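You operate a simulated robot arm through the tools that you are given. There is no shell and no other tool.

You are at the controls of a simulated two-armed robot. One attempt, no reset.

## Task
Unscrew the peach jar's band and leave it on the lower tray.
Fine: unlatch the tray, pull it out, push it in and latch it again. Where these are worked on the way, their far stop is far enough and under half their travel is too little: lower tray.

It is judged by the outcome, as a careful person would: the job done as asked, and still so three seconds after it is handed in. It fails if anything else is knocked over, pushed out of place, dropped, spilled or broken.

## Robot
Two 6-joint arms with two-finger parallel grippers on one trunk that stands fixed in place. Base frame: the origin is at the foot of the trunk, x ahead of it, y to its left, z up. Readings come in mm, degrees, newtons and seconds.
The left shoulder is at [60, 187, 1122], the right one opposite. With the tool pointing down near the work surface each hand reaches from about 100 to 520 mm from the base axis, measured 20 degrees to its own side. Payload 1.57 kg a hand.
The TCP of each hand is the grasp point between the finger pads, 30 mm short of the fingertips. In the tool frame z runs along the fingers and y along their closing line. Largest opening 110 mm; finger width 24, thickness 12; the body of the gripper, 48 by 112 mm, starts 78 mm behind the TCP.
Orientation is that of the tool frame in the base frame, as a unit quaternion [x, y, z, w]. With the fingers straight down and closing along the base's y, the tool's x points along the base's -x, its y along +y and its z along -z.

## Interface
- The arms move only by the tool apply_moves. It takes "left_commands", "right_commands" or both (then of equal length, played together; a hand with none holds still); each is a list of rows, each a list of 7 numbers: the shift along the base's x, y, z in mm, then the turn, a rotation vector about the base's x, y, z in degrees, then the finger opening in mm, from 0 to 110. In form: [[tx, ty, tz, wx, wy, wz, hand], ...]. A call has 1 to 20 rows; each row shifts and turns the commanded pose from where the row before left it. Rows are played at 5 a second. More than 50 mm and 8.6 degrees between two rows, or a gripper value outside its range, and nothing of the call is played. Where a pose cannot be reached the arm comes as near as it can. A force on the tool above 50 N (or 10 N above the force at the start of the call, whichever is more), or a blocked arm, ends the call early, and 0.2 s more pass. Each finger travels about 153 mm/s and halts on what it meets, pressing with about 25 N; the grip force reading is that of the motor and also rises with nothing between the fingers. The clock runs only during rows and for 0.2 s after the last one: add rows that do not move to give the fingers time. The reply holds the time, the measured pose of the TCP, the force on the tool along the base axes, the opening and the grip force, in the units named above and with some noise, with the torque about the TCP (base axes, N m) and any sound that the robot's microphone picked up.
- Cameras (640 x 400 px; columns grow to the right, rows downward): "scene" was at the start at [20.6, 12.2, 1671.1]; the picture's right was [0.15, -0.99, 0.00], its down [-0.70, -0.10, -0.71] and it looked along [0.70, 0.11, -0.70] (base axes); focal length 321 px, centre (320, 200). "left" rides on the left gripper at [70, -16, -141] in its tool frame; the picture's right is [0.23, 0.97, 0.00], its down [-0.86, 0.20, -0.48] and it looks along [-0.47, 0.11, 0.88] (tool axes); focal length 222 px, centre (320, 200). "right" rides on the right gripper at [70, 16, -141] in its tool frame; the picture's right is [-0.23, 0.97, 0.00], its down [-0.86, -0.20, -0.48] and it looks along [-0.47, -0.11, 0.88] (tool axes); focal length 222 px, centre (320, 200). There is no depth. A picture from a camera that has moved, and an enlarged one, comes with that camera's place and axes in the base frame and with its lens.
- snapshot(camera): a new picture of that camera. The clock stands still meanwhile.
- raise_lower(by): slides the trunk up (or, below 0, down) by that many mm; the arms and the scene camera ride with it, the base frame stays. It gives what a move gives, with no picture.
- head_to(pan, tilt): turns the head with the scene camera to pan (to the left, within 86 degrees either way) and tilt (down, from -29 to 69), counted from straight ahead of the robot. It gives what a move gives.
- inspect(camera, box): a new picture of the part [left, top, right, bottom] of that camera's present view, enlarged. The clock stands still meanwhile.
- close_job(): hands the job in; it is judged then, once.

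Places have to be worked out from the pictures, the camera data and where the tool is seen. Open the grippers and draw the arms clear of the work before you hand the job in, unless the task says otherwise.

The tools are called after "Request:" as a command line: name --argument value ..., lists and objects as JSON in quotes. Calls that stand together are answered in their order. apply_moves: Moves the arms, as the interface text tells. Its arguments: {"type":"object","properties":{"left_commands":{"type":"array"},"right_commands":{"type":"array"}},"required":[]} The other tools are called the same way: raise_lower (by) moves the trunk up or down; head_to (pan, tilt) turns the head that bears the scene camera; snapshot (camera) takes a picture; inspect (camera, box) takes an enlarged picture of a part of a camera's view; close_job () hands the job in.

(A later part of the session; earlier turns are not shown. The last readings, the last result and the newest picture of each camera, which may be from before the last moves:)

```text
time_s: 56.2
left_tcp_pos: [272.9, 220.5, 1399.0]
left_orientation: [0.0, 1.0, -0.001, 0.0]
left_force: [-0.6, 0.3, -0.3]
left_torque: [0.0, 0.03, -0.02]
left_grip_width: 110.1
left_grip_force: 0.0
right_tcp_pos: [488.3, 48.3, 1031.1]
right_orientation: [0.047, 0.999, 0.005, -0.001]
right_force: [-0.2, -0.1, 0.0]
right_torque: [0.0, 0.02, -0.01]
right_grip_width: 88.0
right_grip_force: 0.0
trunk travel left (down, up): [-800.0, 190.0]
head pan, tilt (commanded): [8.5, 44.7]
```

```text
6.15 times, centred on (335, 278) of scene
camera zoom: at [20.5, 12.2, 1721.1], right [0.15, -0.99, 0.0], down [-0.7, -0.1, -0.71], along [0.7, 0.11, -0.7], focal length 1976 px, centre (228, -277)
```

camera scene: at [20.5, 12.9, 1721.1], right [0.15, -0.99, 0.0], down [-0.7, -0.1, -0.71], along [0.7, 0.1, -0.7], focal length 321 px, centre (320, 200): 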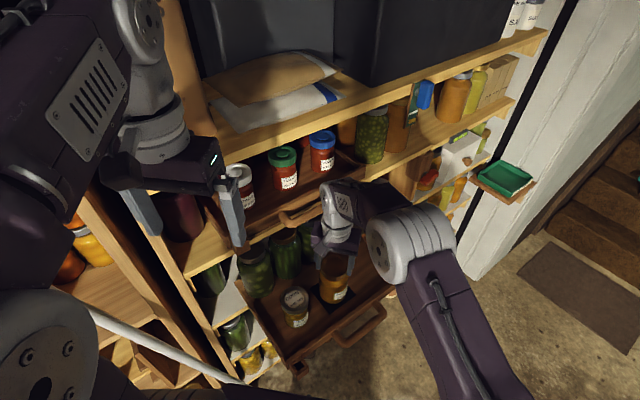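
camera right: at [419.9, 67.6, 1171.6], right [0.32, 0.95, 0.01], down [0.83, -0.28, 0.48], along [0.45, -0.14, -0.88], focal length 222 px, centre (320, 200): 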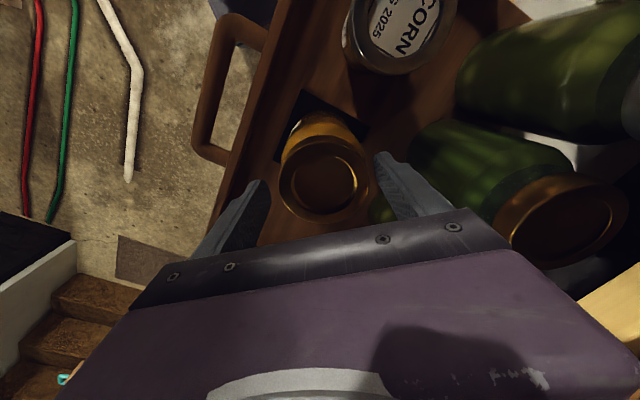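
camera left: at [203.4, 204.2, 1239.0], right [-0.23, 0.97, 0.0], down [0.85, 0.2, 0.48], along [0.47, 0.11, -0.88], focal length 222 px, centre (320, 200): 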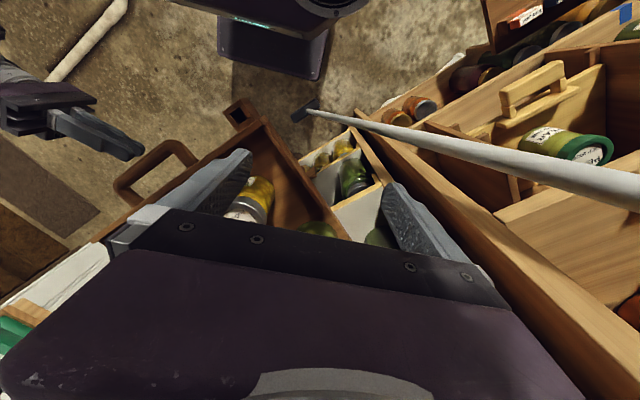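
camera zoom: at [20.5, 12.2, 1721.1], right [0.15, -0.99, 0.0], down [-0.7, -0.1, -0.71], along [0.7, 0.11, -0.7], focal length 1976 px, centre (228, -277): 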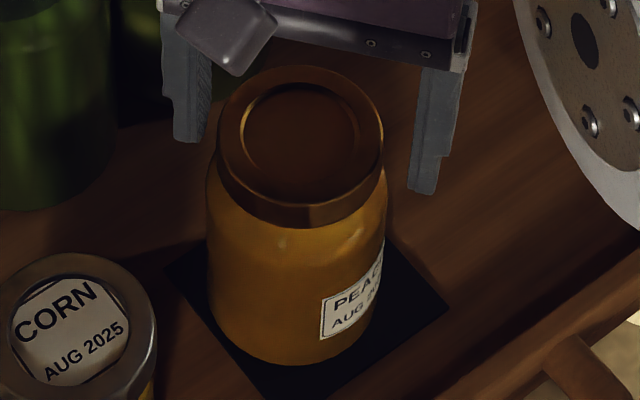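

Consistent picture: the jar sits at about (488, 51.3), since the previous grip centred it in x. I shift +3 mm in y, re-grip and make the third stroke.

Request:
apply_moves --right_commands '[[0, 3, 0, 0, 0, 0, 80], [0, 0, 0, 0, 0, 0, 70], [0, 0, 0, 0, 0, 0, 60], [0, 0, 0, 0, 0, 0, 60], [0, 0, 0, 0, 0, 5, 60], [0, 0, 0, 0, 0, 8.3, 60], [0, 0, 0, 0, 0, 8.3, 60], [0, 0, 0, 0, 0, 8.3, 60], [0, 0, 0, 0, 0, 8.3, 60], [0, 0, 0, 0, 0, 8.3, 60], [0, 0, 0, 0, 0, 8.3, 60], [0, 0, 0, 0, 0, 8.3, 60], [0, 0, 0, 0, 0, 8.3, 60], [0, 0, 0, 0, 0, 8.3, 60], [0, 0, 0, 0, 0, 8.3, 60], [0, 0, 0, 0, 0, 8.3, 60], [0, 0, 0, 0, 0, 0, 60]]'

Request:
inspect --camera "scene" --box '[280, 240, 400, 315]'

Request:
inspect --camera "right" --box '[220, 80, 420, 230]'

```text
time_s: 59.8
left_tcp_pos: [272.8, 220.7, 1399.3]
left_orientation: [0.0, 1.0, -0.001, 0.0]
left_force: [0.0, -1.0, 0.8]
left_torque: [0.0, -0.03, -0.03]
left_grip_width: 109.9
left_grip_force: 0.0
right_tcp_pos: [487.9, 51.3, 1030.1]
right_orientation: [0.714, -0.7, -0.003, 0.003]
right_force: [0.8, 0.5, 4.3]
right_torque: [0.02, -0.03, 0.07]
right_grip_width: 70.0
right_grip_force: 25.1
trunk travel left (down, up): [-800.0, 190.0]
head pan, tilt (commanded): [8.5, 44.7]
```

```text
5.33 times, centred on (340, 278) of scene
camera zoom: at [20.1, 12.3, 1721.1], right [0.15, -0.99, 0.0], down [-0.7, -0.1, -0.71], along [0.7, 0.11, -0.7], focal length 1712 px, centre (213, -213)
```

zoom: 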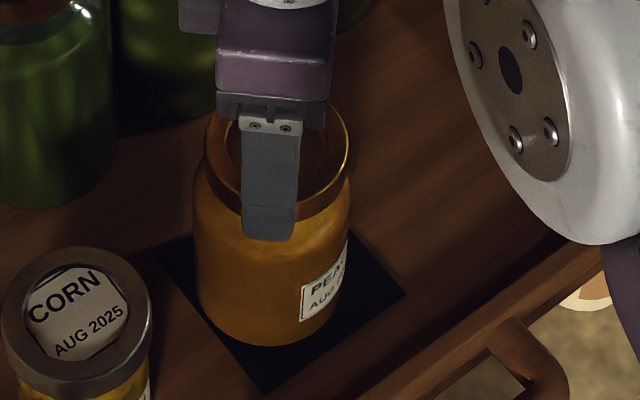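

```text
2.67 times, centred on (320, 155) of right
camera zoom: at [473.4, -19.1, 1172.7], right [-0.98, 0.21, 0.01], down [0.19, 0.86, 0.48], along [0.09, 0.47, -0.88], focal length 592 px, centre (320, 320)
```

zoom: 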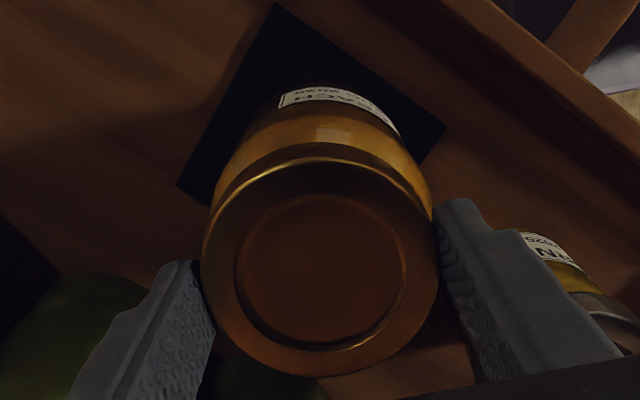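

About 290° so far with little resistance. I try a careful 6 mm lift to see whether the band is free: the force will tell whether it comes alone or carries the jar.

Request:
apply_moves --right_commands '[[0, 0, 2, 0, 0, 0, 60], [0, 0, 2, 0, 0, 0, 60], [0, 0, 2, 0, 0, 0, 60], [0, 0, 0, 0, 0, 0, 60]]'

Request:
inspect --camera "scene" --box '[280, 240, 400, 315]'

Request:
inspect --camera "right" --box '[220, 80, 420, 230]'

```text
time_s: 60.8
left_tcp_pos: [273.2, 221.4, 1399.3]
left_orientation: [-0.001, 1.0, -0.001, 0.0]
left_force: [-0.2, 0.3, -0.7]
left_torque: [-0.01, 0.0, 0.04]
left_grip_width: 110.0
left_grip_force: 0.1
right_tcp_pos: [488.8, 50.3, 1036.4]
right_orientation: [0.713, -0.701, -0.003, 0.003]
right_force: [0.0, 0.6, -0.5]
right_torque: [-0.02, -0.02, -0.03]
right_grip_width: 69.9
right_grip_force: 25.3
trunk travel left (down, up): [-800.0, 190.0]
head pan, tilt (commanded): [8.5, 44.7]
```

```text
5.33 times, centred on (340, 278) of scene
camera zoom: at [20.6, 12.4, 1721.1], right [0.15, -0.99, 0.0], down [-0.7, -0.1, -0.71], along [0.7, 0.11, -0.7], focal length 1712 px, centre (213, -213)
```

zoom: 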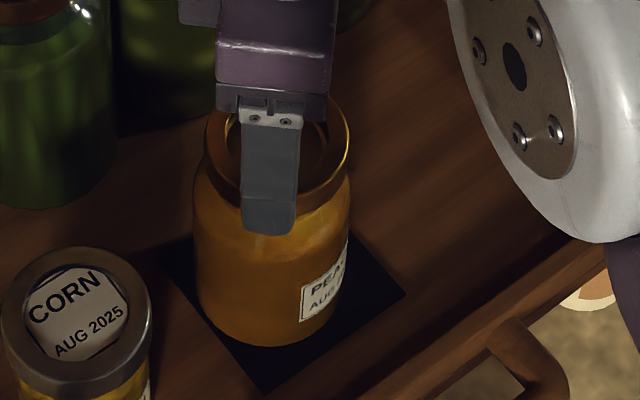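

```text
2.67 times, centred on (320, 155) of right
camera zoom: at [473.3, -19.0, 1178.2], right [-0.98, 0.21, 0.01], down [0.19, 0.86, 0.48], along [0.09, 0.47, -0.88], focal length 592 px, centre (320, 320)
```

zoom: 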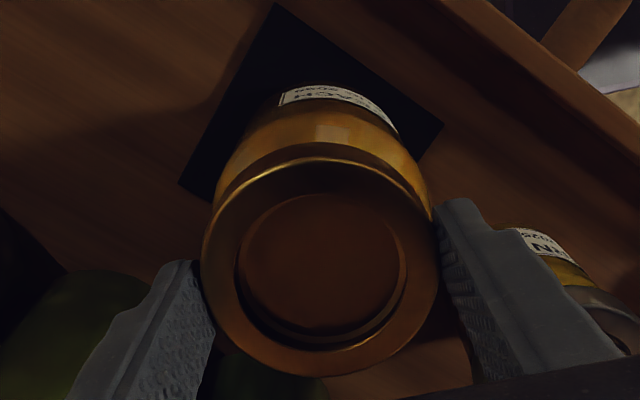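

The band rises with the hand with only 0.5 N load and the jar and its inner lid stay put, so the band is off its thread. I lift it straight up another 45 mm slowly and look.

Request:
apply_moves --right_commands '[[0, 0, 3, 0, 0, 0, 60], [0, 0, 4, 0, 0, 0, 60], [0, 0, 6, 0, 0, 0, 60], [0, 0, 8, 0, 0, 0, 60], [0, 0, 8, 0, 0, 0, 60], [0, 0, 8, 0, 0, 0, 60], [0, 0, 8, 0, 0, 0, 60], [0, 0, 0, 0, 0, 0, 60]]'

Request:
inspect --camera "scene" --box '[260, 220, 400, 308]'

Request:
inspect --camera "right" --box '[220, 80, 420, 230]'

```text
time_s: 62.6
left_tcp_pos: [272.8, 220.2, 1398.9]
left_orientation: [0.0, 1.0, 0.0, 0.0]
left_force: [-0.8, -0.2, 0.4]
left_torque: [-0.02, -0.01, -0.03]
left_grip_width: 110.0
left_grip_force: 0.1
right_tcp_pos: [486.9, 51.2, 1081.1]
right_orientation: [0.713, -0.701, -0.003, 0.003]
right_force: [0.2, 0.9, 0.0]
right_torque: [-0.02, -0.01, 0.01]
right_grip_width: 70.0
right_grip_force: 24.9
trunk travel left (down, up): [-800.0, 190.0]
head pan, tilt (commanded): [8.5, 44.7]
```

```text
4.55 times, centred on (330, 264) of scene
camera zoom: at [20.6, 12.3, 1721.1], right [0.15, -0.99, 0.0], down [-0.7, -0.1, -0.71], along [0.7, 0.11, -0.7], focal length 1459 px, centre (274, -91)
```

zoom: 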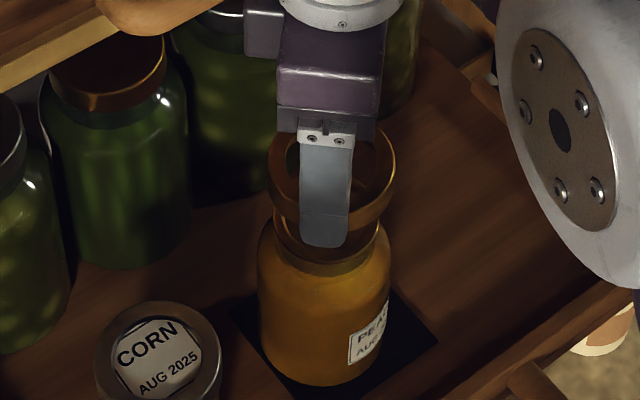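

```text
2.67 times, centred on (320, 155) of right
camera zoom: at [472.9, -19.3, 1223.0], right [-0.98, 0.21, 0.01], down [0.19, 0.86, 0.48], along [0.09, 0.47, -0.88], focal length 592 px, centre (320, 320)
```

zoom: 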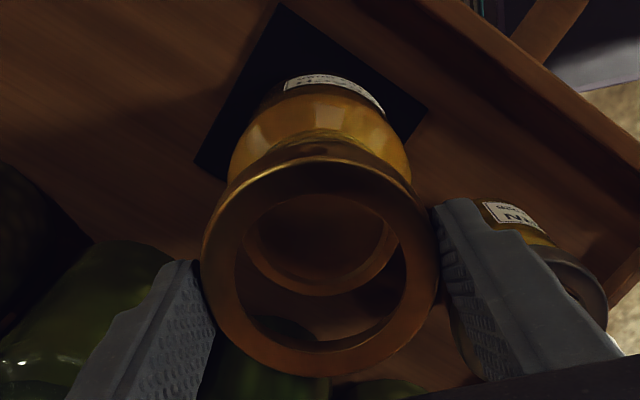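

The band is free in the hand; the jar stays upright with its inner disc on. I carry it to the empty right part of the tray, to about (542, -45), turning the fingers so they close along the tray's length.

Request:
apply_moves --right_commands '[[9.2, -16, 2, 0, 0, -7.7, 60], [9.2, -16, 0, 0, 0, -7.7, 60], [9.2, -16, 0, 0, 0, -7.7, 60], [9.2, -16, 0, 0, 0, -7.7, 60], [9.2, -16, 0, 0, 0, -7.7, 60], [9.2, -16, 0, 0, 0, -7.7, 60], [0, 0, 0, 0, 0, 0, 60]]'

Request:
snapshot --camera "right"

Request:
inspect --camera "scene" --box '[260, 210, 420, 310]'

```text
time_s: 64.2
left_tcp_pos: [273.3, 221.0, 1399.2]
left_orientation: [0.0, 1.0, -0.001, 0.0]
left_force: [0.2, 0.1, -0.6]
left_torque: [0.0, 0.01, 0.01]
left_grip_width: 110.2
left_grip_force: 0.1
right_tcp_pos: [543.6, -45.2, 1083.0]
right_orientation: [-0.38, 0.925, 0.004, -0.002]
right_force: [-0.8, -0.2, 0.3]
right_torque: [0.0, 0.02, 0.0]
right_grip_width: 70.0
right_grip_force: 25.2
trunk travel left (down, up): [-800.0, 190.0]
head pan, tilt (commanded): [8.5, 44.7]
```

```text
taken
camera right: at [482.5, -83.1, 1224.6], right [-0.52, 0.85, 0.01], down [0.75, 0.46, 0.48], along [0.4, 0.26, -0.88], focal length 222 px, centre (320, 200)
```

right: 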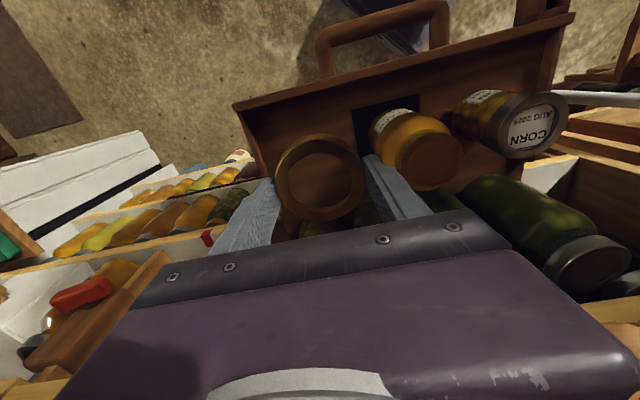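

```text
4.00 times, centred on (340, 260) of scene
camera zoom: at [20.4, 12.5, 1721.1], right [0.15, -0.99, 0.0], down [-0.7, -0.1, -0.71], along [0.7, 0.11, -0.7], focal length 1284 px, centre (240, -40)
```

zoom: 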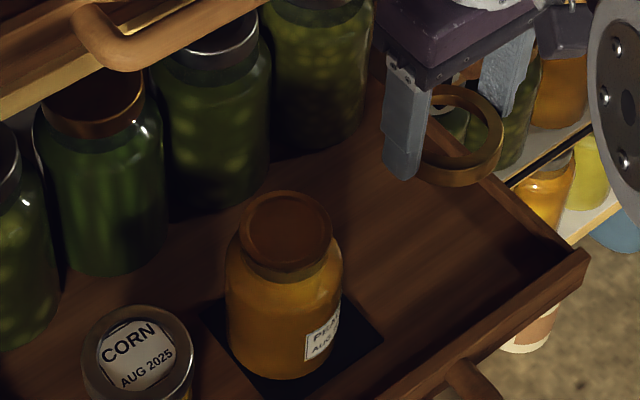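

The ring hangs over the clear right part of the tray. I nudge 6 mm further from the jar and lower in steps.

Request:
apply_moves --right_commands '[[4, -4, -10, 0, 0, 0, 60], [0, 0, -25, 0, 0, 0, 60], [0, 0, -30, 0, 0, 0, 60], [0, 0, -30, 0, 0, 0, 60], [0, 0, -25, 0, 0, 0, 60], [0, 0, 0, 0, 0, 0, 60]]'

Request:
snapshot --camera "right"

Request:
inspect --camera "scene" --box '[280, 220, 440, 320]'

```text
time_s: 65.6
left_tcp_pos: [273.1, 220.1, 1399.7]
left_orientation: [0.0, 1.0, -0.001, 0.0]
left_force: [0.3, 0.2, -0.7]
left_torque: [0.0, 0.01, -0.01]
left_grip_width: 109.9
left_grip_force: 0.0
right_tcp_pos: [544.9, -50.9, 965.6]
right_orientation: [-0.381, 0.924, 0.005, -0.001]
right_force: [0.5, 1.0, 0.1]
right_torque: [-0.03, 0.0, 0.03]
right_grip_width: 70.1
right_grip_force: 25.0
trunk travel left (down, up): [-800.0, 190.0]
head pan, tilt (commanded): [8.5, 44.7]
```

```text
taken
camera right: at [485.4, -89.0, 1106.5], right [-0.53, 0.85, 0.01], down [0.75, 0.46, 0.48], along [0.4, 0.26, -0.88], focal length 222 px, centre (320, 200)
```

right: 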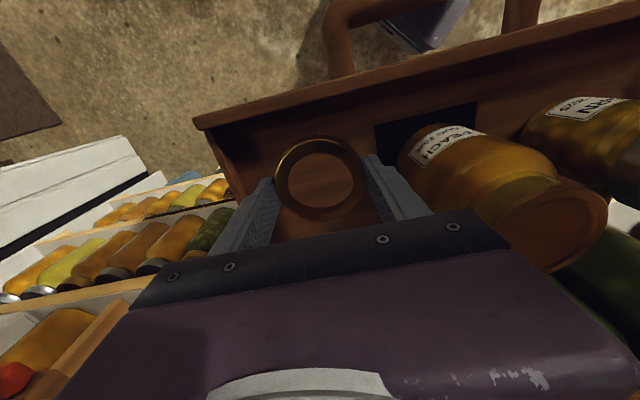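

```text
4.00 times, centred on (360, 270) of scene
camera zoom: at [20.3, 12.3, 1721.1], right [0.15, -0.99, 0.0], down [-0.7, -0.1, -0.71], along [0.7, 0.11, -0.7], focal length 1284 px, centre (160, -80)
```

zoom: 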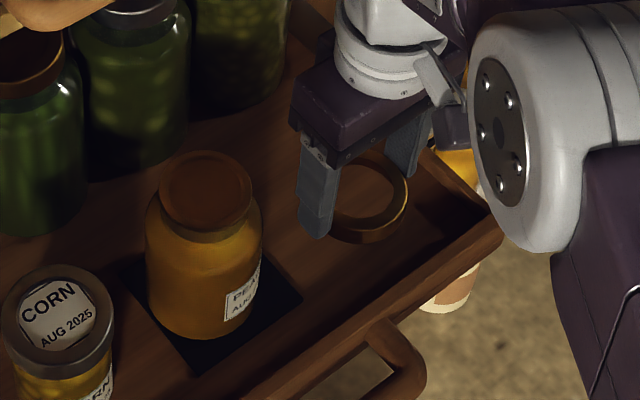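

Clear of the jar by roughly 18 mm. I lower another 35 mm, then take finer steps looking for floor contact.

Request:
apply_moves --right_commands '[[0, 0, -15, 0, 0, 0, 60], [0, 0, -12, 0, 0, 0, 60], [0, 0, -8, 0, 0, 0, 60], [0, 0, 0, 0, 0, 0, 60]]'

Request:
inspect --camera "scene" --box '[320, 230, 420, 292]'

Request:
inspect --camera "right" --box '[220, 80, 420, 230]'

```text
time_s: 66.6
left_tcp_pos: [272.8, 221.9, 1398.9]
left_orientation: [0.0, 1.0, -0.001, 0.0]
left_force: [-0.2, 0.1, -0.2]
left_torque: [0.0, -0.04, -0.03]
left_grip_width: 110.2
left_grip_force: 0.1
right_tcp_pos: [547.9, -49.7, 927.7]
right_orientation: [-0.382, 0.924, 0.004, -0.002]
right_force: [0.1, -0.5, 0.1]
right_torque: [0.01, -0.01, -0.01]
right_grip_width: 70.0
right_grip_force: 25.2
trunk travel left (down, up): [-800.0, 190.0]
head pan, tilt (commanded): [8.5, 44.7]
```

```text
6.40 times, centred on (370, 261) of scene
camera zoom: at [20.7, 12.2, 1721.1], right [0.15, -0.99, 0.0], down [-0.7, -0.1, -0.71], along [0.7, 0.11, -0.7], focal length 2055 px, centre (0, -190)
```

zoom: 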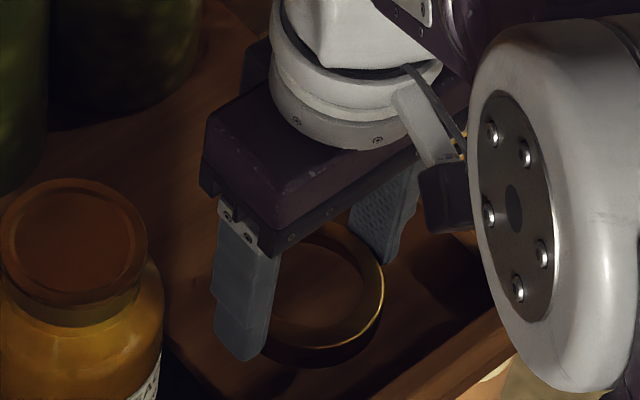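

```text
2.67 times, centred on (320, 155) of right
camera zoom: at [486.5, -88.7, 1070.8], right [-0.53, 0.85, 0.01], down [0.75, 0.46, 0.48], along [0.4, 0.26, -0.88], focal length 592 px, centre (320, 320)
```

zoom: 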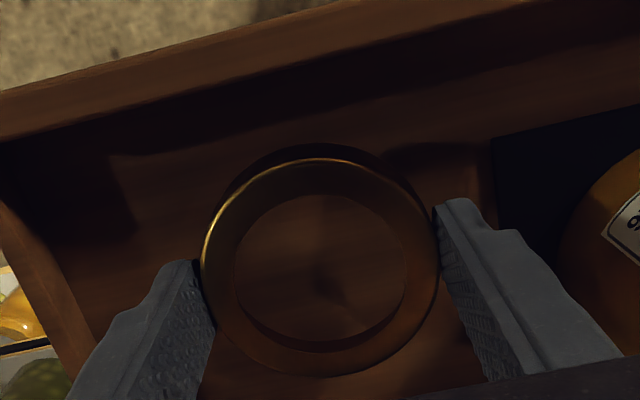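

The ring's shadow is nearly touching it, so the floor is close. I lower in 3 mm steps.

Request:
apply_moves --right_commands '[[0, 0, -3, 0, 0, 0, 60], [0, 0, -3, 0, 0, 0, 60], [0, 0, 0, 0, 0, 0, 60]]'

Request:
inspect --camera "right" --box '[220, 80, 420, 230]'

```text
time_s: 67.4
left_tcp_pos: [272.4, 221.3, 1399.2]
left_orientation: [0.0, 1.0, -0.001, -0.001]
left_force: [0.6, -0.6, -0.2]
left_torque: [0.01, 0.02, 0.04]
left_grip_width: 109.6
left_grip_force: 0.1
right_tcp_pos: [547.7, -50.1, 922.9]
right_orientation: [-0.381, 0.925, 0.004, -0.002]
right_force: [-0.3, 0.0, -0.5]
right_torque: [0.01, 0.0, -0.01]
right_grip_width: 70.2
right_grip_force: 24.9
trunk travel left (down, up): [-800.0, 190.0]
head pan, tilt (commanded): [8.5, 44.7]
```

```text
2.67 times, centred on (320, 155) of right
camera zoom: at [486.5, -88.5, 1064.7], right [-0.53, 0.85, 0.01], down [0.75, 0.46, 0.48], along [0.4, 0.26, -0.88], focal length 592 px, centre (320, 320)
```

zoom: 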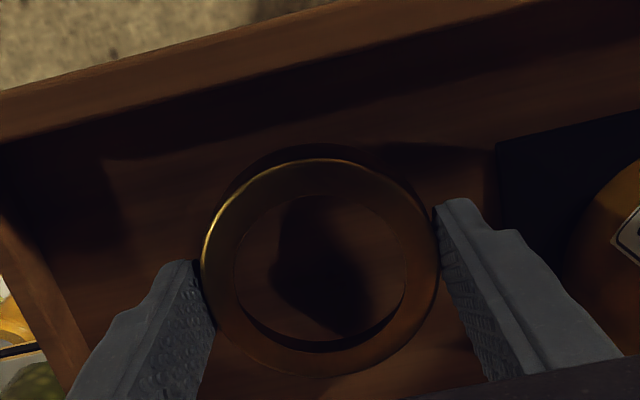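

Still no contact at TCP z 923. I continue down in small steps.

Request:
apply_moves --right_commands '[[0, 0, -3, 0, 0, 0, 60], [0, 0, -3, 0, 0, 0, 60], [0, 0, 0, 0, 0, 0, 60]]'

Request:
inspect --camera "right" --box '[220, 80, 420, 230]'

Request:
inspect --camera "scene" --box '[330, 240, 420, 296]'

```text
time_s: 68.2
left_tcp_pos: [273.0, 220.2, 1398.8]
left_orientation: [-0.001, 1.0, -0.001, 0.001]
left_force: [0.3, -0.2, 0.2]
left_torque: [-0.02, 0.01, 0.01]
left_grip_width: 110.0
left_grip_force: 0.0
right_tcp_pos: [547.4, -49.7, 915.9]
right_orientation: [-0.381, 0.925, 0.004, -0.002]
right_force: [0.2, -0.1, 0.5]
right_torque: [-0.02, 0.01, 0.01]
right_grip_width: 70.0
right_grip_force: 25.2
trunk travel left (down, up): [-800.0, 190.0]
head pan, tilt (commanded): [8.5, 44.7]
```

```text
2.67 times, centred on (320, 155) of right
camera zoom: at [486.5, -87.9, 1058.5], right [-0.53, 0.85, 0.01], down [0.75, 0.46, 0.48], along [0.4, 0.26, -0.88], focal length 592 px, centre (320, 320)
```

zoom: 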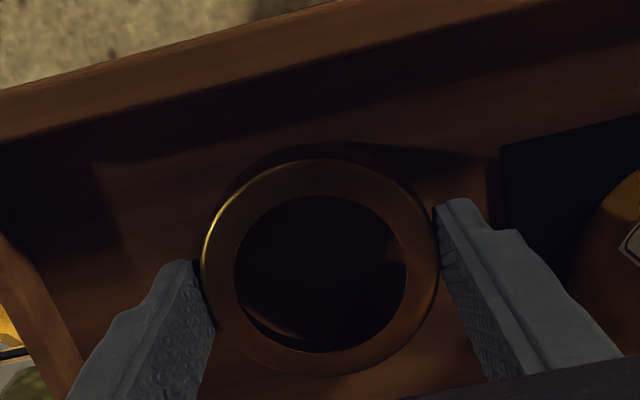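

```text
7.11 times, centred on (375, 268) of scene
camera zoom: at [20.6, 12.2, 1721.1], right [0.15, -0.99, 0.0], down [-0.7, -0.1, -0.71], along [0.7, 0.11, -0.7], focal length 2283 px, centre (-71, -284)
```

zoom: 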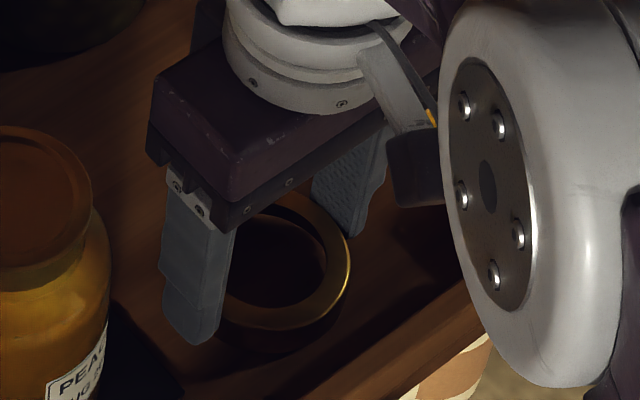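

Fingertips at about z 886 and still free. I keep going down gently, 2 mm at a time.

Request:
apply_moves --right_commands '[[0, 0, -2, 0, 0, 0, 60], [0, 0, -2, 0, 0, 0, 60], [0, 0, 0, 0, 0, 0, 60]]'

Request:
inspect --camera "right" --box '[220, 80, 420, 230]'

```text
time_s: 69.0
left_tcp_pos: [273.1, 220.2, 1398.2]
left_orientation: [0.0, 1.0, -0.002, 0.0]
left_force: [0.5, 0.3, -1.3]
left_torque: [0.03, 0.0, 0.0]
left_grip_width: 110.0
left_grip_force: 0.1
right_tcp_pos: [547.0, -49.7, 913.2]
right_orientation: [-0.381, 0.925, 0.004, -0.003]
right_force: [-0.3, -1.4, 1.6]
right_torque: [-0.08, -0.03, -0.03]
right_grip_width: 69.9
right_grip_force: 25.0
trunk travel left (down, up): [-800.0, 190.0]
head pan, tilt (commanded): [8.5, 44.7]
```

```text
2.67 times, centred on (320, 155) of right
camera zoom: at [486.6, -87.2, 1054.9], right [-0.53, 0.85, 0.01], down [0.75, 0.46, 0.48], along [0.4, 0.26, -0.88], focal length 592 px, centre (320, 320)
```

zoom: 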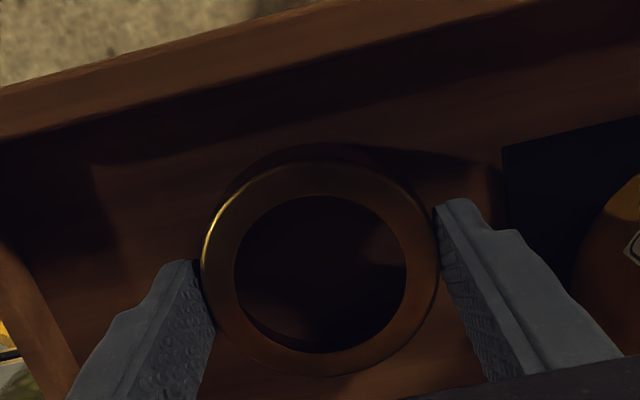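

A first hint of contact (1.6 N). I go 2 mm more to confirm it rests on the floor.

Request:
apply_moves --right_commands '[[0, 0, -1, 0, 0, 0, 60], [0, 0, -1, 0, 0, 0, 60], [0, 0, 0, 0, 0, 0, 60]]'

```text
time_s: 69.8
left_tcp_pos: [270.5, 220.1, 1400.3]
left_orientation: [0.0, 1.0, -0.001, 0.001]
left_force: [0.4, -0.4, -0.1]
left_torque: [-0.02, 0.0, -0.01]
left_grip_width: 110.1
left_grip_force: 0.1
right_tcp_pos: [547.2, -48.7, 913.4]
right_orientation: [-0.381, 0.924, 0.003, 0.002]
right_force: [4.1, -1.6, 22.8]
right_torque: [-0.35, 0.11, 0.08]
right_grip_width: 69.9
right_grip_force: 24.7
trunk travel left (down, up): [-800.0, 190.0]
head pan, tilt (commanded): [8.5, 44.7]
```

Firm contact with the tray floor (23 N). I ease up 2 mm, open the fingers modestly, and lift straight out.

Request:
apply_moves --right_commands '[[0, 0, 2, 0, 0, 0, 60], [0, 0, 0, 0, 0, 0, 72], [0, 0, 0, 0, 0, 0, 80], [0, 0, 0, 0, 0, 0, 84], [0, 0, 5, 0, 0, 0, 84], [0, 0, 10, 0, 0, 0, 84], [0, 0, 20, 0, 0, 0, 84], [0, 0, 30, 0, 0, 0, 84], [0, 0, 0, 0, 0, 0, 84]]'

Request:
snapshot --camera "right"

Request:
inspect --camera "scene" --box '[280, 220, 440, 320]'

```text
time_s: 71.8
left_tcp_pos: [273.5, 221.8, 1399.0]
left_orientation: [0.0, 1.0, -0.001, 0.0]
left_force: [0.0, 0.0, 0.0]
left_torque: [0.03, 0.06, 0.02]
left_grip_width: 110.1
left_grip_force: 0.1
right_tcp_pos: [547.8, -47.6, 978.9]
right_orientation: [-0.38, 0.925, 0.004, -0.002]
right_force: [0.3, 0.4, 0.2]
right_torque: [-0.01, 0.01, 0.0]
right_grip_width: 83.7
right_grip_force: 0.0
trunk travel left (down, up): [-800.0, 190.0]
head pan, tilt (commanded): [8.5, 44.7]
```

```text
taken
camera right: at [487.0, -86.2, 1120.1], right [-0.53, 0.85, 0.01], down [0.75, 0.46, 0.48], along [0.4, 0.26, -0.88], focal length 222 px, centre (320, 200)
```

right: 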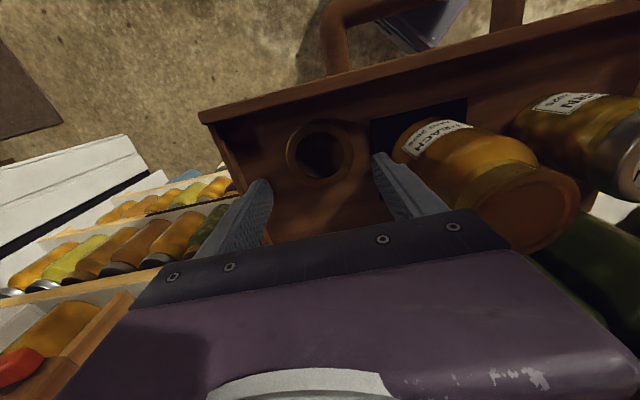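

```text
4.00 times, centred on (360, 270) of scene
camera zoom: at [21.1, 12.1, 1721.1], right [0.15, -0.99, 0.0], down [-0.7, -0.1, -0.71], along [0.7, 0.11, -0.7], focal length 1284 px, centre (160, -80)
```

zoom: 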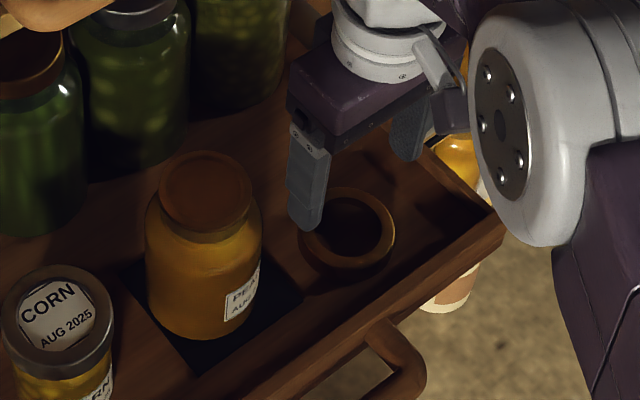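

The band rests flat on the tray floor beside the jar. Next I restore the tray: first I raise the right hand clear and bring it back over the front of the tray, turning it as I go.

Request:
apply_moves --right_commands '[[0, 0, 40, 0, 0, 0, 84], [0, 0, 45, 0, 0, 0, 84], [0, 0, 45, 0, 0, 0, 84], [0, 0, 40, 0, 0, 0, 84], [-10, -1, 10, 0, 0, -8.2, 84], [-15, -1, 10, 0, 0, -8.2, 84], [-20, -1, 10, 0, 0, -8.2, 84], [-20, -2, 10, 0, 0, -8.2, 84], [-20, -2, 10, 0, 0, -8.2, 84], [-20, -2, 5, 0, 0, -8.2, 84], [-20, -2, 0, 0, 0, -8.2, 84], [0, 0, 0, 0, 0, -8, 84]]'

Request:
snapshot --camera "scene"

```text
time_s: 74.4
left_tcp_pos: [274.1, 221.6, 1397.6]
left_orientation: [0.001, 1.0, -0.002, 0.0]
left_force: [-0.5, 0.0, -0.5]
left_torque: [0.01, 0.01, 0.02]
left_grip_width: 110.2
left_grip_force: 0.1
right_tcp_pos: [421.8, -61.2, 1203.5]
right_orientation: [0.181, 0.983, 0.004, 0.001]
right_force: [0.8, -0.2, 0.5]
right_torque: [0.0, 0.02, 0.01]
right_grip_width: 84.0
right_grip_force: 0.0
trunk travel left (down, up): [-800.0, 190.0]
head pan, tilt (commanded): [8.5, 44.7]
```

```text
taken
camera scene: at [21.1, 12.2, 1721.1], right [0.15, -0.99, 0.0], down [-0.7, -0.1, -0.71], along [0.7, 0.11, -0.7], focal length 321 px, centre (320, 200)
```

scene: 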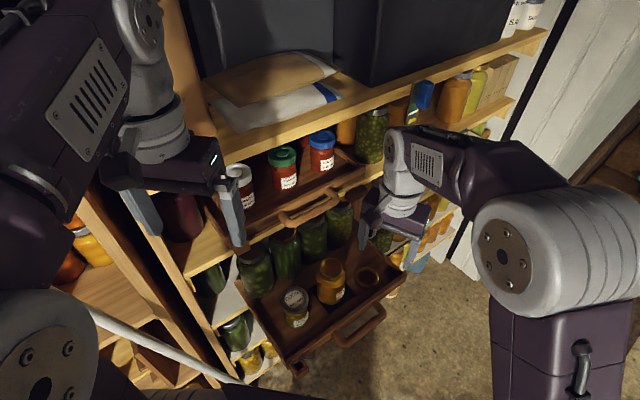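

Tray, jars and band are all in order. I turn the hand back to horizontal by the reverse of the earlier path, well in front of the tray.

Request:
apply_moves --right_commands '[[-7, -6.7, 0, 7.69, -2.85, 0, 84], [-7, -6.7, 0, 7.69, -2.85, 0, 84], [-7, -6.7, 0, 7.69, -2.85, 0, 84], [-7, -6.7, -2, 7.69, -2.85, 0, 84], [-7, -6.7, -2, 7.69, -2.85, 0, 84], [-7, -6.7, -2, 7.69, -2.85, 0, 84], [-7, -6.7, -2, 7.69, -2.85, 0, 84], [-7, -6.7, -2, 7.69, -2.85, 0, 84], [-7, -6.7, -2, 7.69, -2.85, 0, 70], [-7, -6.7, -2, 7.69, -2.85, 0, 60], [-7, -6.7, -2, 7.5, -2.8, 0, 54], [0, 0, 0, 0, 0, 0, 54]]'

Request:
raise_lower --by -300

Request:
snapshot --camera "scene"

Request:
snapshot --camera "right"

```text
time_s: 77.0
left_tcp_pos: [272.7, 219.3, 1399.3]
left_orientation: [-0.001, 1.0, -0.001, 0.0]
left_force: [0.2, -0.2, -0.6]
left_torque: [0.0, -0.02, 0.0]
left_grip_width: 110.2
left_grip_force: 0.0
right_tcp_pos: [345.1, -134.1, 1187.0]
right_orientation: [0.125, 0.692, 0.7, 0.124]
right_force: [0.0, -0.5, -0.7]
right_torque: [-0.01, 0.0, -0.02]
right_grip_width: 54.0
right_grip_force: 0.2
trunk travel left (down, up): [-800.0, 190.0]
head pan, tilt (commanded): [8.5, 44.7]
```

```text
time_s: 80.0
left_tcp_pos: [272.8, 220.5, 1099.3]
left_orientation: [0.001, 1.0, -0.001, 0.0]
left_force: [-0.6, -0.1, 0.3]
left_torque: [0.01, 0.0, -0.01]
left_grip_width: 110.0
left_grip_force: 0.1
right_tcp_pos: [346.3, -134.8, 887.0]
right_orientation: [0.125, 0.693, 0.699, 0.125]
right_force: [-0.1, 0.2, 0.9]
right_torque: [0.01, -0.02, 0.0]
right_grip_width: 53.9
right_grip_force: 0.1
trunk travel left (down, up): [-500.0, 490.0]
head pan, tilt (commanded): [8.5, 44.7]
```

```text
taken
camera scene: at [20.4, 12.1, 1421.1], right [0.15, -0.99, 0.0], down [-0.7, -0.1, -0.71], along [0.7, 0.11, -0.7], focal length 321 px, centre (320, 200)
```

scene: 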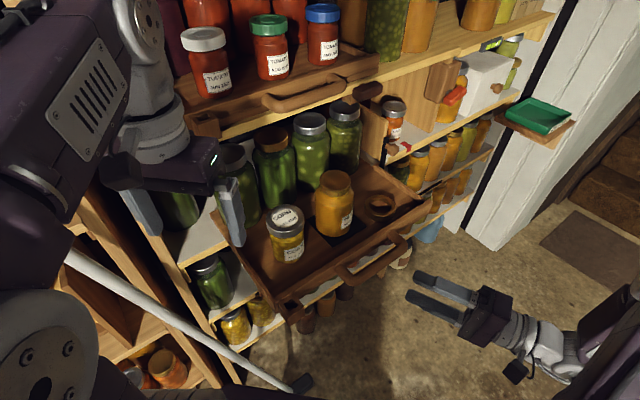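

```text
taken
camera right: at [230.2, -242.9, 903.1], right [0.21, -0.09, 0.97], down [0.64, -0.74, -0.21], along [0.74, 0.66, -0.1], focal length 222 px, centre (320, 200)
```

right: 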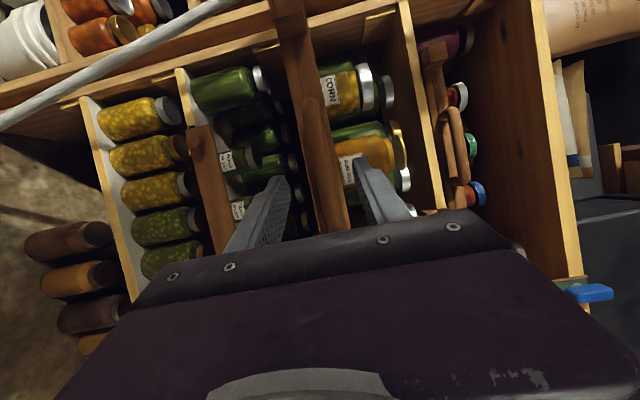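

The handle bar now stands at about (395, -49, 888). I move in to straddle it with the fingers above and below.

Request:
apply_moves --right_commands '[[15, 25.6, 0, 0, 0, 0, 54], [13, 22, 0.5, 0, 0, 0, 54], [9, 15, 0.5, 0, 0, 0, 54], [0, 0, 0, 0, 0, 0, 54]]'

Request:
inspect --camera "right" --box '[220, 60, 420, 230]'

Request:
inspect --camera "scene" --box '[310, 210, 470, 310]'

```text
time_s: 81.0
left_tcp_pos: [272.7, 219.8, 1098.4]
left_orientation: [0.0, 1.0, -0.001, 0.0]
left_force: [0.6, 1.0, 0.9]
left_torque: [0.01, -0.01, -0.01]
left_grip_width: 110.0
left_grip_force: 0.0
right_tcp_pos: [382.7, -73.1, 889.2]
right_orientation: [0.125, 0.693, 0.699, 0.124]
right_force: [-0.4, -0.3, 0.5]
right_torque: [-0.02, 0.01, -0.02]
right_grip_width: 54.0
right_grip_force: 0.0
trunk travel left (down, up): [-500.0, 490.0]
head pan, tilt (commanded): [8.5, 44.7]
```

```text
2.35 times, centred on (320, 145) of right
camera zoom: at [267.7, -180.5, 904.0], right [0.21, -0.09, 0.97], down [0.64, -0.74, -0.21], along [0.74, 0.66, -0.1], focal length 523 px, centre (320, 329)
```

zoom: 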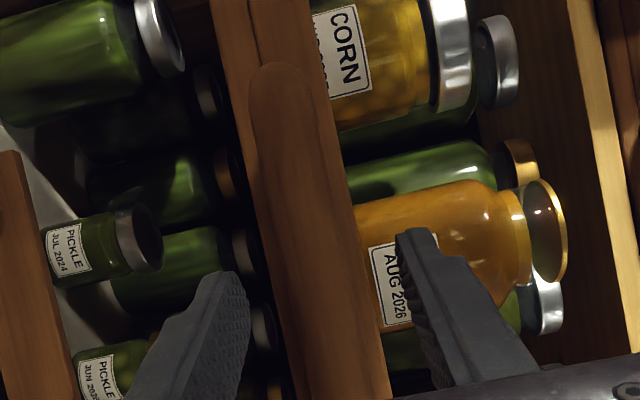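

```text
4.00 times, centred on (390, 260) of scene
camera zoom: at [20.3, 11.8, 1421.1], right [0.15, -0.99, 0.0], down [-0.7, -0.1, -0.71], along [0.7, 0.11, -0.7], focal length 1284 px, centre (40, -40)
```

zoom: 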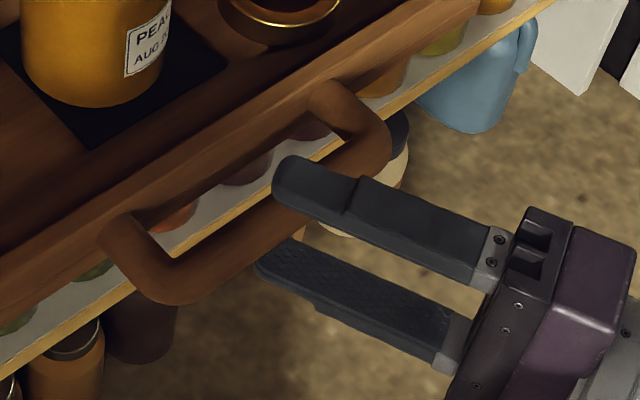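

The fingers are just reaching the bar. I advance 15 mm more and close on it.

Request:
apply_moves --right_commands '[[4, 7, 0, 0, 0, 0, 54], [3, 7, 0, 0, 0, 0, 54], [0, 0, 0, 0, 0, 0, 36], [0, 0, 0, 0, 0, 0, 18], [0, 0, 0, 0, 0, 0, 12], [0, 0, 0, 0, 0, 0, 12]]'

Request:
inspect --camera "scene" --box '[310, 210, 470, 310]'

```text
time_s: 82.4
left_tcp_pos: [273.1, 221.0, 1098.2]
left_orientation: [0.0, 1.0, -0.001, -0.001]
left_force: [-0.2, -0.2, 0.6]
left_torque: [-0.01, -0.01, 0.01]
left_grip_width: 110.0
left_grip_force: 0.1
right_tcp_pos: [391.2, -57.8, 888.0]
right_orientation: [0.126, 0.693, 0.699, 0.124]
right_force: [3.0, -0.8, 4.2]
right_torque: [-0.53, -0.59, 0.04]
right_grip_width: 22.0
right_grip_force: 35.0
trunk travel left (down, up): [-500.0, 490.0]
head pan, tilt (commanded): [8.5, 44.7]
```

```text
4.00 times, centred on (390, 260) of scene
camera zoom: at [20.3, 12.4, 1421.1], right [0.15, -0.99, 0.0], down [-0.7, -0.1, -0.71], along [0.7, 0.11, -0.7], focal length 1284 px, centre (40, -40)
```

zoom: 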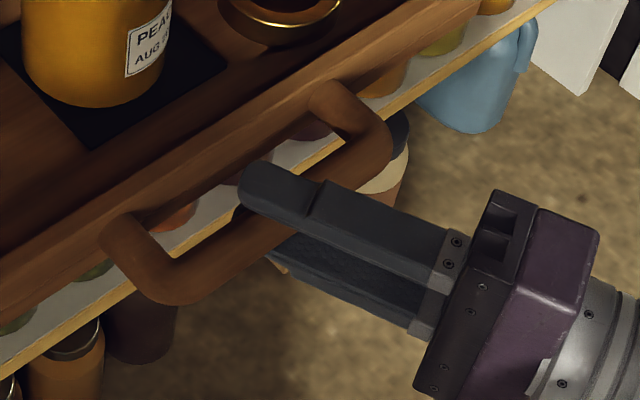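

Handle gripped. I push the tray inward gently along its axis, checking the load.

Request:
apply_moves --right_commands '[[1.5, 1.4, 0, 0, 0, 0, 12], [3, 2.9, 0, 0, 0, 0, 12], [4.5, 4.3, 0, 0, 0, 0, 12], [5.5, 5.3, 0, 0, 0, 0, 12], [5.5, 5.3, 0, 0, 0, 0, 12], [5.5, 5.3, 0, 0, 0, 0, 12], [5.5, 5.3, 0, 0, 0, 0, 12], [5.5, 5.3, 0, 0, 0, 0, 12], [5.5, 5.3, 0, 0, 0, 0, 12], [5.5, 5.3, 0, 0, 0, 0, 12], [4, 3.9, 0, 0, 0, 0, 12], [2, 1.9, 0, 0, 0, 0, 12]]'

Request:
snapshot --camera "scene"

```text
time_s: 85.0
left_tcp_pos: [273.8, 221.0, 1096.8]
left_orientation: [0.0, 1.0, -0.001, 0.0]
left_force: [-0.2, -0.4, 0.2]
left_torque: [0.0, 0.0, -0.01]
left_grip_width: 110.0
left_grip_force: 0.2
right_tcp_pos: [442.8, -4.8, 888.0]
right_orientation: [0.125, 0.692, 0.7, 0.124]
right_force: [-1.9, -0.3, -3.0]
right_torque: [-0.57, -0.56, 0.05]
right_grip_width: 21.8
right_grip_force: 34.3
trunk travel left (down, up): [-500.0, 490.0]
head pan, tilt (commanded): [8.5, 44.7]
```

```text
taken
camera scene: at [20.3, 12.3, 1421.1], right [0.15, -0.99, 0.0], down [-0.7, -0.1, -0.71], along [0.7, 0.11, -0.7], focal length 321 px, centre (320, 200)
```

scene: 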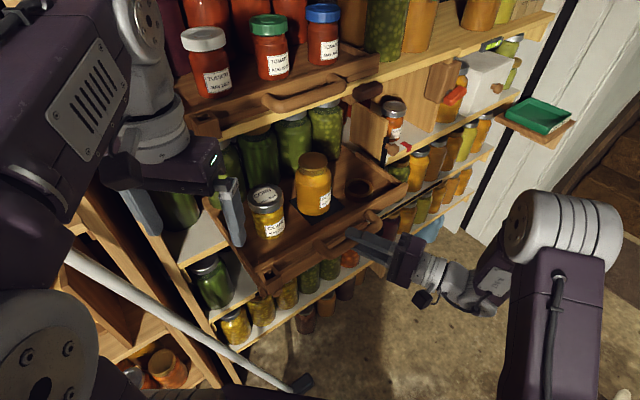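

The tray slides back smoothly with the jars and the band steady. I continue pushing.

Request:
apply_moves --right_commands '[[2, 1.9, 0, 0, 0, 0, 12], [4, 3.9, 0, 0, 0, 0, 12], [5.5, 5.3, 0, 0, 0, 0, 12], [5.5, 5.3, 0, 0, 0, 0, 12], [5.5, 5.3, 0, 0, 0, 0, 12], [5.5, 5.3, 0, 0, 0, 0, 12], [5.5, 5.3, 0, 0, 0, 0, 12], [5.5, 5.3, 0, 0, 0, 0, 12], [5.5, 5.3, 0, 0, 0, 0, 12], [5.5, 5.3, 0, 0, 0, 0, 12], [5.5, 5.3, 0, 0, 0, 0, 12], [4, 3.9, 0, 0, 0, 0, 12], [2, 1.9, 0, 0, 0, 0, 12]]'

Request:
snapshot --camera "scene"

```text
time_s: 87.8
left_tcp_pos: [273.5, 223.0, 1099.3]
left_orientation: [0.0, 1.0, -0.002, -0.001]
left_force: [0.7, 0.5, 0.2]
left_torque: [0.0, 0.01, -0.02]
left_grip_width: 109.8
left_grip_force: 0.0
right_tcp_pos: [503.6, 55.4, 887.5]
right_orientation: [0.125, 0.693, 0.699, 0.123]
right_force: [-11.8, 9.1, -18.1]
right_torque: [-0.51, -0.32, -0.32]
right_grip_width: 21.7
right_grip_force: 34.6
trunk travel left (down, up): [-500.0, 490.0]
head pan, tilt (commanded): [8.5, 44.7]
```

```text
taken
camera scene: at [20.2, 14.5, 1421.0], right [0.15, -0.99, 0.0], down [-0.7, -0.11, -0.71], along [0.7, 0.1, -0.7], focal length 321 px, centre (320, 200)
```

scene: 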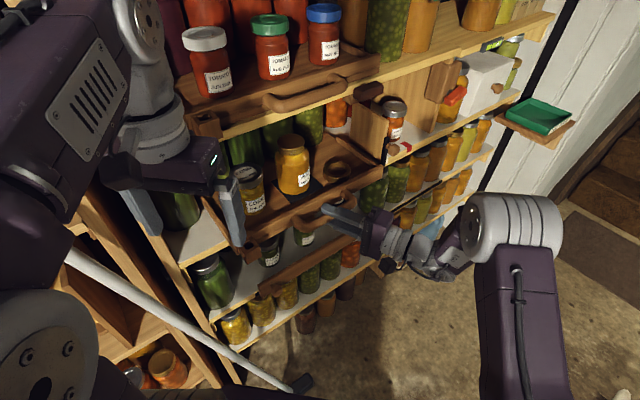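

A small sideways load built up, so the axis is nearer exactly 45°. I relieve it and push on along 45°, about 50 mm, with some 15 mm left afterwards.

Request:
apply_moves --right_commands '[[-1.2, 1.6, -1.5, 0, 0, 0, 12], [2, 2.2, 0, 0, 0, 0, 12], [4, 4, 0, 0, 0, 0, 12], [5, 5, 0, 0, 0, 0, 12], [5, 5, 0, 0, 0, 0, 12], [5, 5, 0, 0, 0, 0, 12], [5, 5, 0, 0, 0, 0, 12], [4, 4, 0, 0, 0, 0, 12], [3, 3, 0, 0, 0, 0, 12], [2, 2, 0, 0, 0, 0, 12], [0, 0, 0, 0, 0, 0, 12]]'

Request:
snapshot --camera "scene"

```text
time_s: 90.2
left_tcp_pos: [271.6, 220.0, 1098.3]
left_orientation: [0.0, 1.0, 0.0, 0.001]
left_force: [0.3, -0.7, 1.3]
left_torque: [0.01, -0.01, -0.01]
left_grip_width: 110.0
left_grip_force: 0.1
right_tcp_pos: [537.4, 88.3, 887.3]
right_orientation: [0.126, 0.693, 0.699, 0.126]
right_force: [-1.6, -0.8, 7.5]
right_torque: [-0.44, -0.47, -0.27]
right_grip_width: 21.9
right_grip_force: 34.5
trunk travel left (down, up): [-500.0, 490.0]
head pan, tilt (commanded): [8.5, 44.7]
```

```text
taken
camera scene: at [19.2, 11.9, 1421.2], right [0.15, -0.99, 0.0], down [-0.7, -0.1, -0.71], along [0.7, 0.11, -0.7], focal length 321 px, centre (320, 200)
```

scene: 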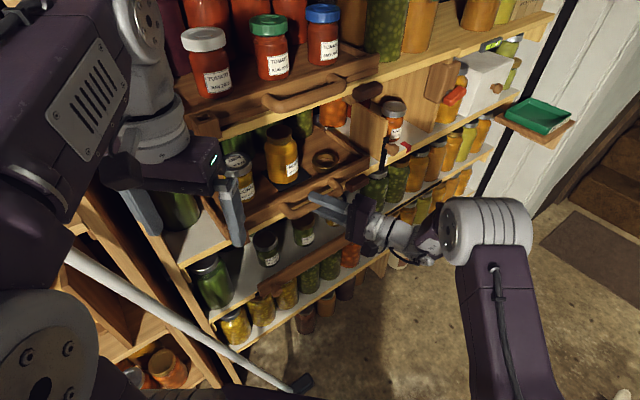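

About 20 mm remain. I push in slow 3 mm steps until the tray meets its inner stop.

Request:
apply_moves --right_commands '[[2, 2, 0, 0, 0, 0, 12], [2.2, 2.2, 0, 0, 0, 0, 12], [2.2, 2.2, 0, 0, 0, 0, 12], [2.2, 2.2, 0, 0, 0, 0, 12], [2.2, 2.2, 0, 0, 0, 0, 12], [2, 2, 0, 0, 0, 0, 12], [0, 0, 0, 0, 0, 0, 12]]'

Request:
inspect --camera "scene" --box '[240, 120, 400, 220]'

```text
time_s: 91.8
left_tcp_pos: [269.3, 217.1, 1100.4]
left_orientation: [0.0, 1.0, 0.001, 0.002]
left_force: [-0.4, 0.2, 0.7]
left_torque: [0.01, 0.0, -0.01]
left_grip_width: 110.0
left_grip_force: 0.1
right_tcp_pos: [549.4, 99.2, 887.7]
right_orientation: [0.125, 0.692, 0.7, 0.123]
right_force: [-20.5, -18.0, 0.2]
right_torque: [-0.62, -0.61, 0.0]
right_grip_width: 21.8
right_grip_force: 34.5
trunk travel left (down, up): [-500.0, 490.0]
head pan, tilt (commanded): [8.5, 44.7]
```

```text
4.00 times, centred on (320, 170) of scene
camera zoom: at [15.7, 8.4, 1421.1], right [0.15, -0.99, 0.0], down [-0.69, -0.1, -0.71], along [0.71, 0.11, -0.7], focal length 1284 px, centre (320, 320)
```

zoom: 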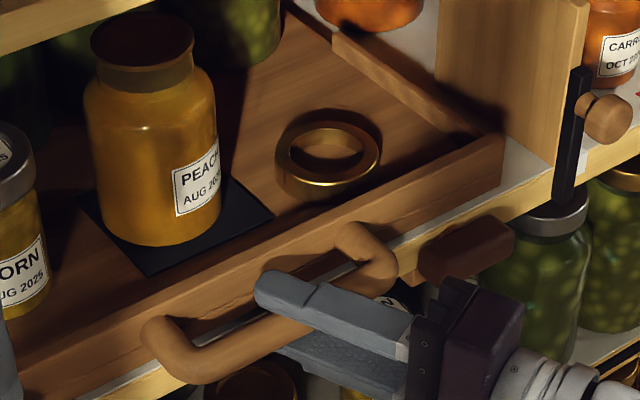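

The tray is back against its inner stop (27 N along its axis), with jars and band undisturbed. I ease off, open the fingers and withdraw from the handle.

Request:
apply_moves --right_commands '[[-1, -1, 0, 0, 0, 0, 12], [0, 0, 0, 0, 0, 0, 30], [0, 0, 0, 0, 0, 0, 54], [-8, -10, 0, 0, 0, 0, 54], [-15, -20, 0, 0, 0, 0, 54], [-20, -28, 0, 0, 0, 0, 54], [-15, -15, 0, 0, 0, 0, 54], [0, 0, 0, 0, 0, 0, 54]]'

Request:
inspect --camera "scene" --box '[220, 100, 420, 225]'

```text
time_s: 93.6
left_tcp_pos: [273.9, 220.6, 1099.5]
left_orientation: [0.0, 1.0, 0.0, 0.0]
left_force: [0.3, -0.6, 0.6]
left_torque: [-0.01, 0.0, -0.02]
left_grip_width: 110.1
left_grip_force: 0.1
right_tcp_pos: [493.3, 28.1, 885.3]
right_orientation: [0.125, 0.693, 0.699, 0.124]
right_force: [0.2, -0.1, 0.4]
right_torque: [-0.02, -0.03, -0.01]
right_grip_width: 54.2
right_grip_force: 0.1
trunk travel left (down, up): [-500.0, 490.0]
head pan, tilt (commanded): [8.5, 44.7]
```

```text
3.20 times, centred on (320, 162) of scene
camera zoom: at [20.7, 12.3, 1421.1], right [0.15, -0.99, 0.0], down [-0.7, -0.1, -0.71], along [0.7, 0.11, -0.7], focal length 1027 px, centre (320, 320)
```

zoom: 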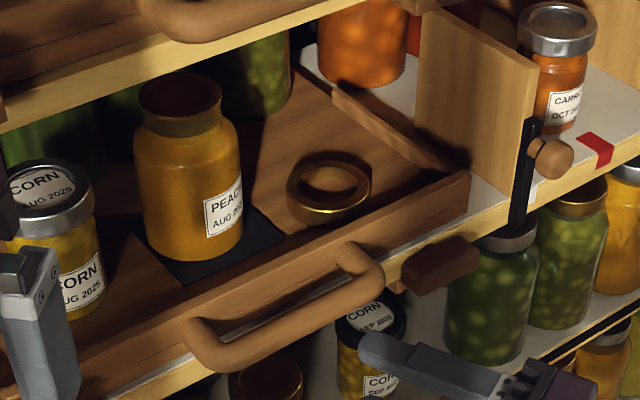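

Everything is in place and the hand is free of the handle. I square the hand to the shelf again and move it in front of the horizontal button.

Request:
apply_moves --right_commands '[[29.6, -20.3, -9.8, 0, 0, -6.2, 54], [29.6, -20.3, -9.8, 0, 0, -6.2, 54], [29.6, -20.3, -9.8, 0, 0, -6.2, 50], [29.5, -20.2, -9.8, 0, 0, -6.2, 46], [0, 0, 0, 0, 0, 0, 46]]'

Request:
inspect --camera "right" --box '[240, 60, 400, 210]'

Request:
inspect --camera "scene" --box '[330, 140, 430, 202]'

```text
time_s: 94.8
left_tcp_pos: [273.9, 222.9, 1099.1]
left_orientation: [0.0, 1.0, 0.0, 0.0]
left_force: [0.7, 0.1, 0.3]
left_torque: [-0.02, -0.01, 0.01]
left_grip_width: 109.9
left_grip_force: 0.0
right_tcp_pos: [610.4, -53.8, 847.1]
right_orientation: [0.271, 0.65, 0.656, 0.272]
right_force: [-0.1, 0.2, 0.3]
right_torque: [0.03, -0.03, -0.03]
right_grip_width: 46.1
right_grip_force: 0.1
trunk travel left (down, up): [-500.0, 490.0]
head pan, tilt (commanded): [8.5, 44.7]
```

```text
2.67 times, centred on (320, 135) of right
camera zoom: at [460.4, -102.9, 863.5], right [0.16, -0.17, 0.97], down [0.26, -0.94, -0.21], along [0.95, 0.29, -0.1], focal length 592 px, centre (320, 373)
```

zoom: 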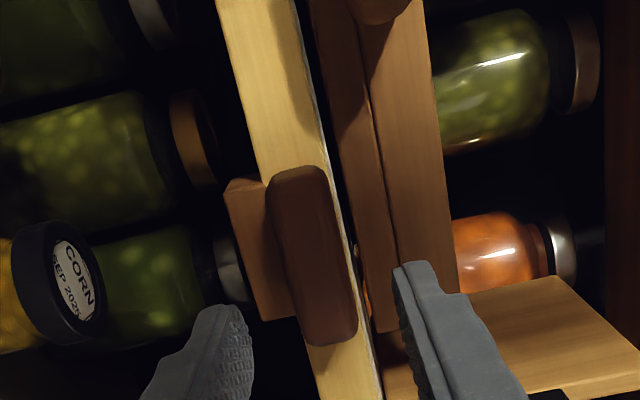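

```text
6.40 times, centred on (380, 171) of scene
camera zoom: at [20.2, 12.4, 1421.1], right [0.15, -0.99, 0.0], down [-0.7, -0.1, -0.71], along [0.7, 0.11, -0.7], focal length 2055 px, centre (-64, 386)
```

zoom: 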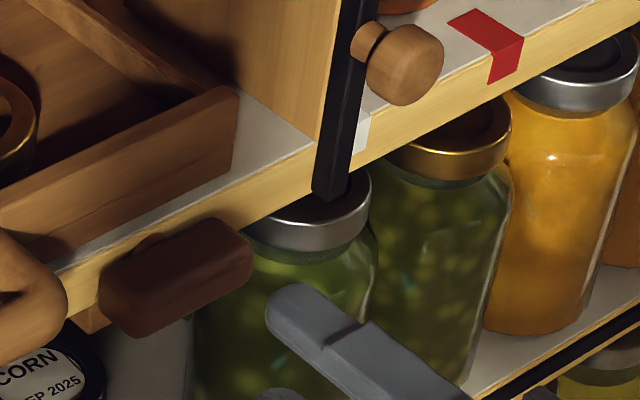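

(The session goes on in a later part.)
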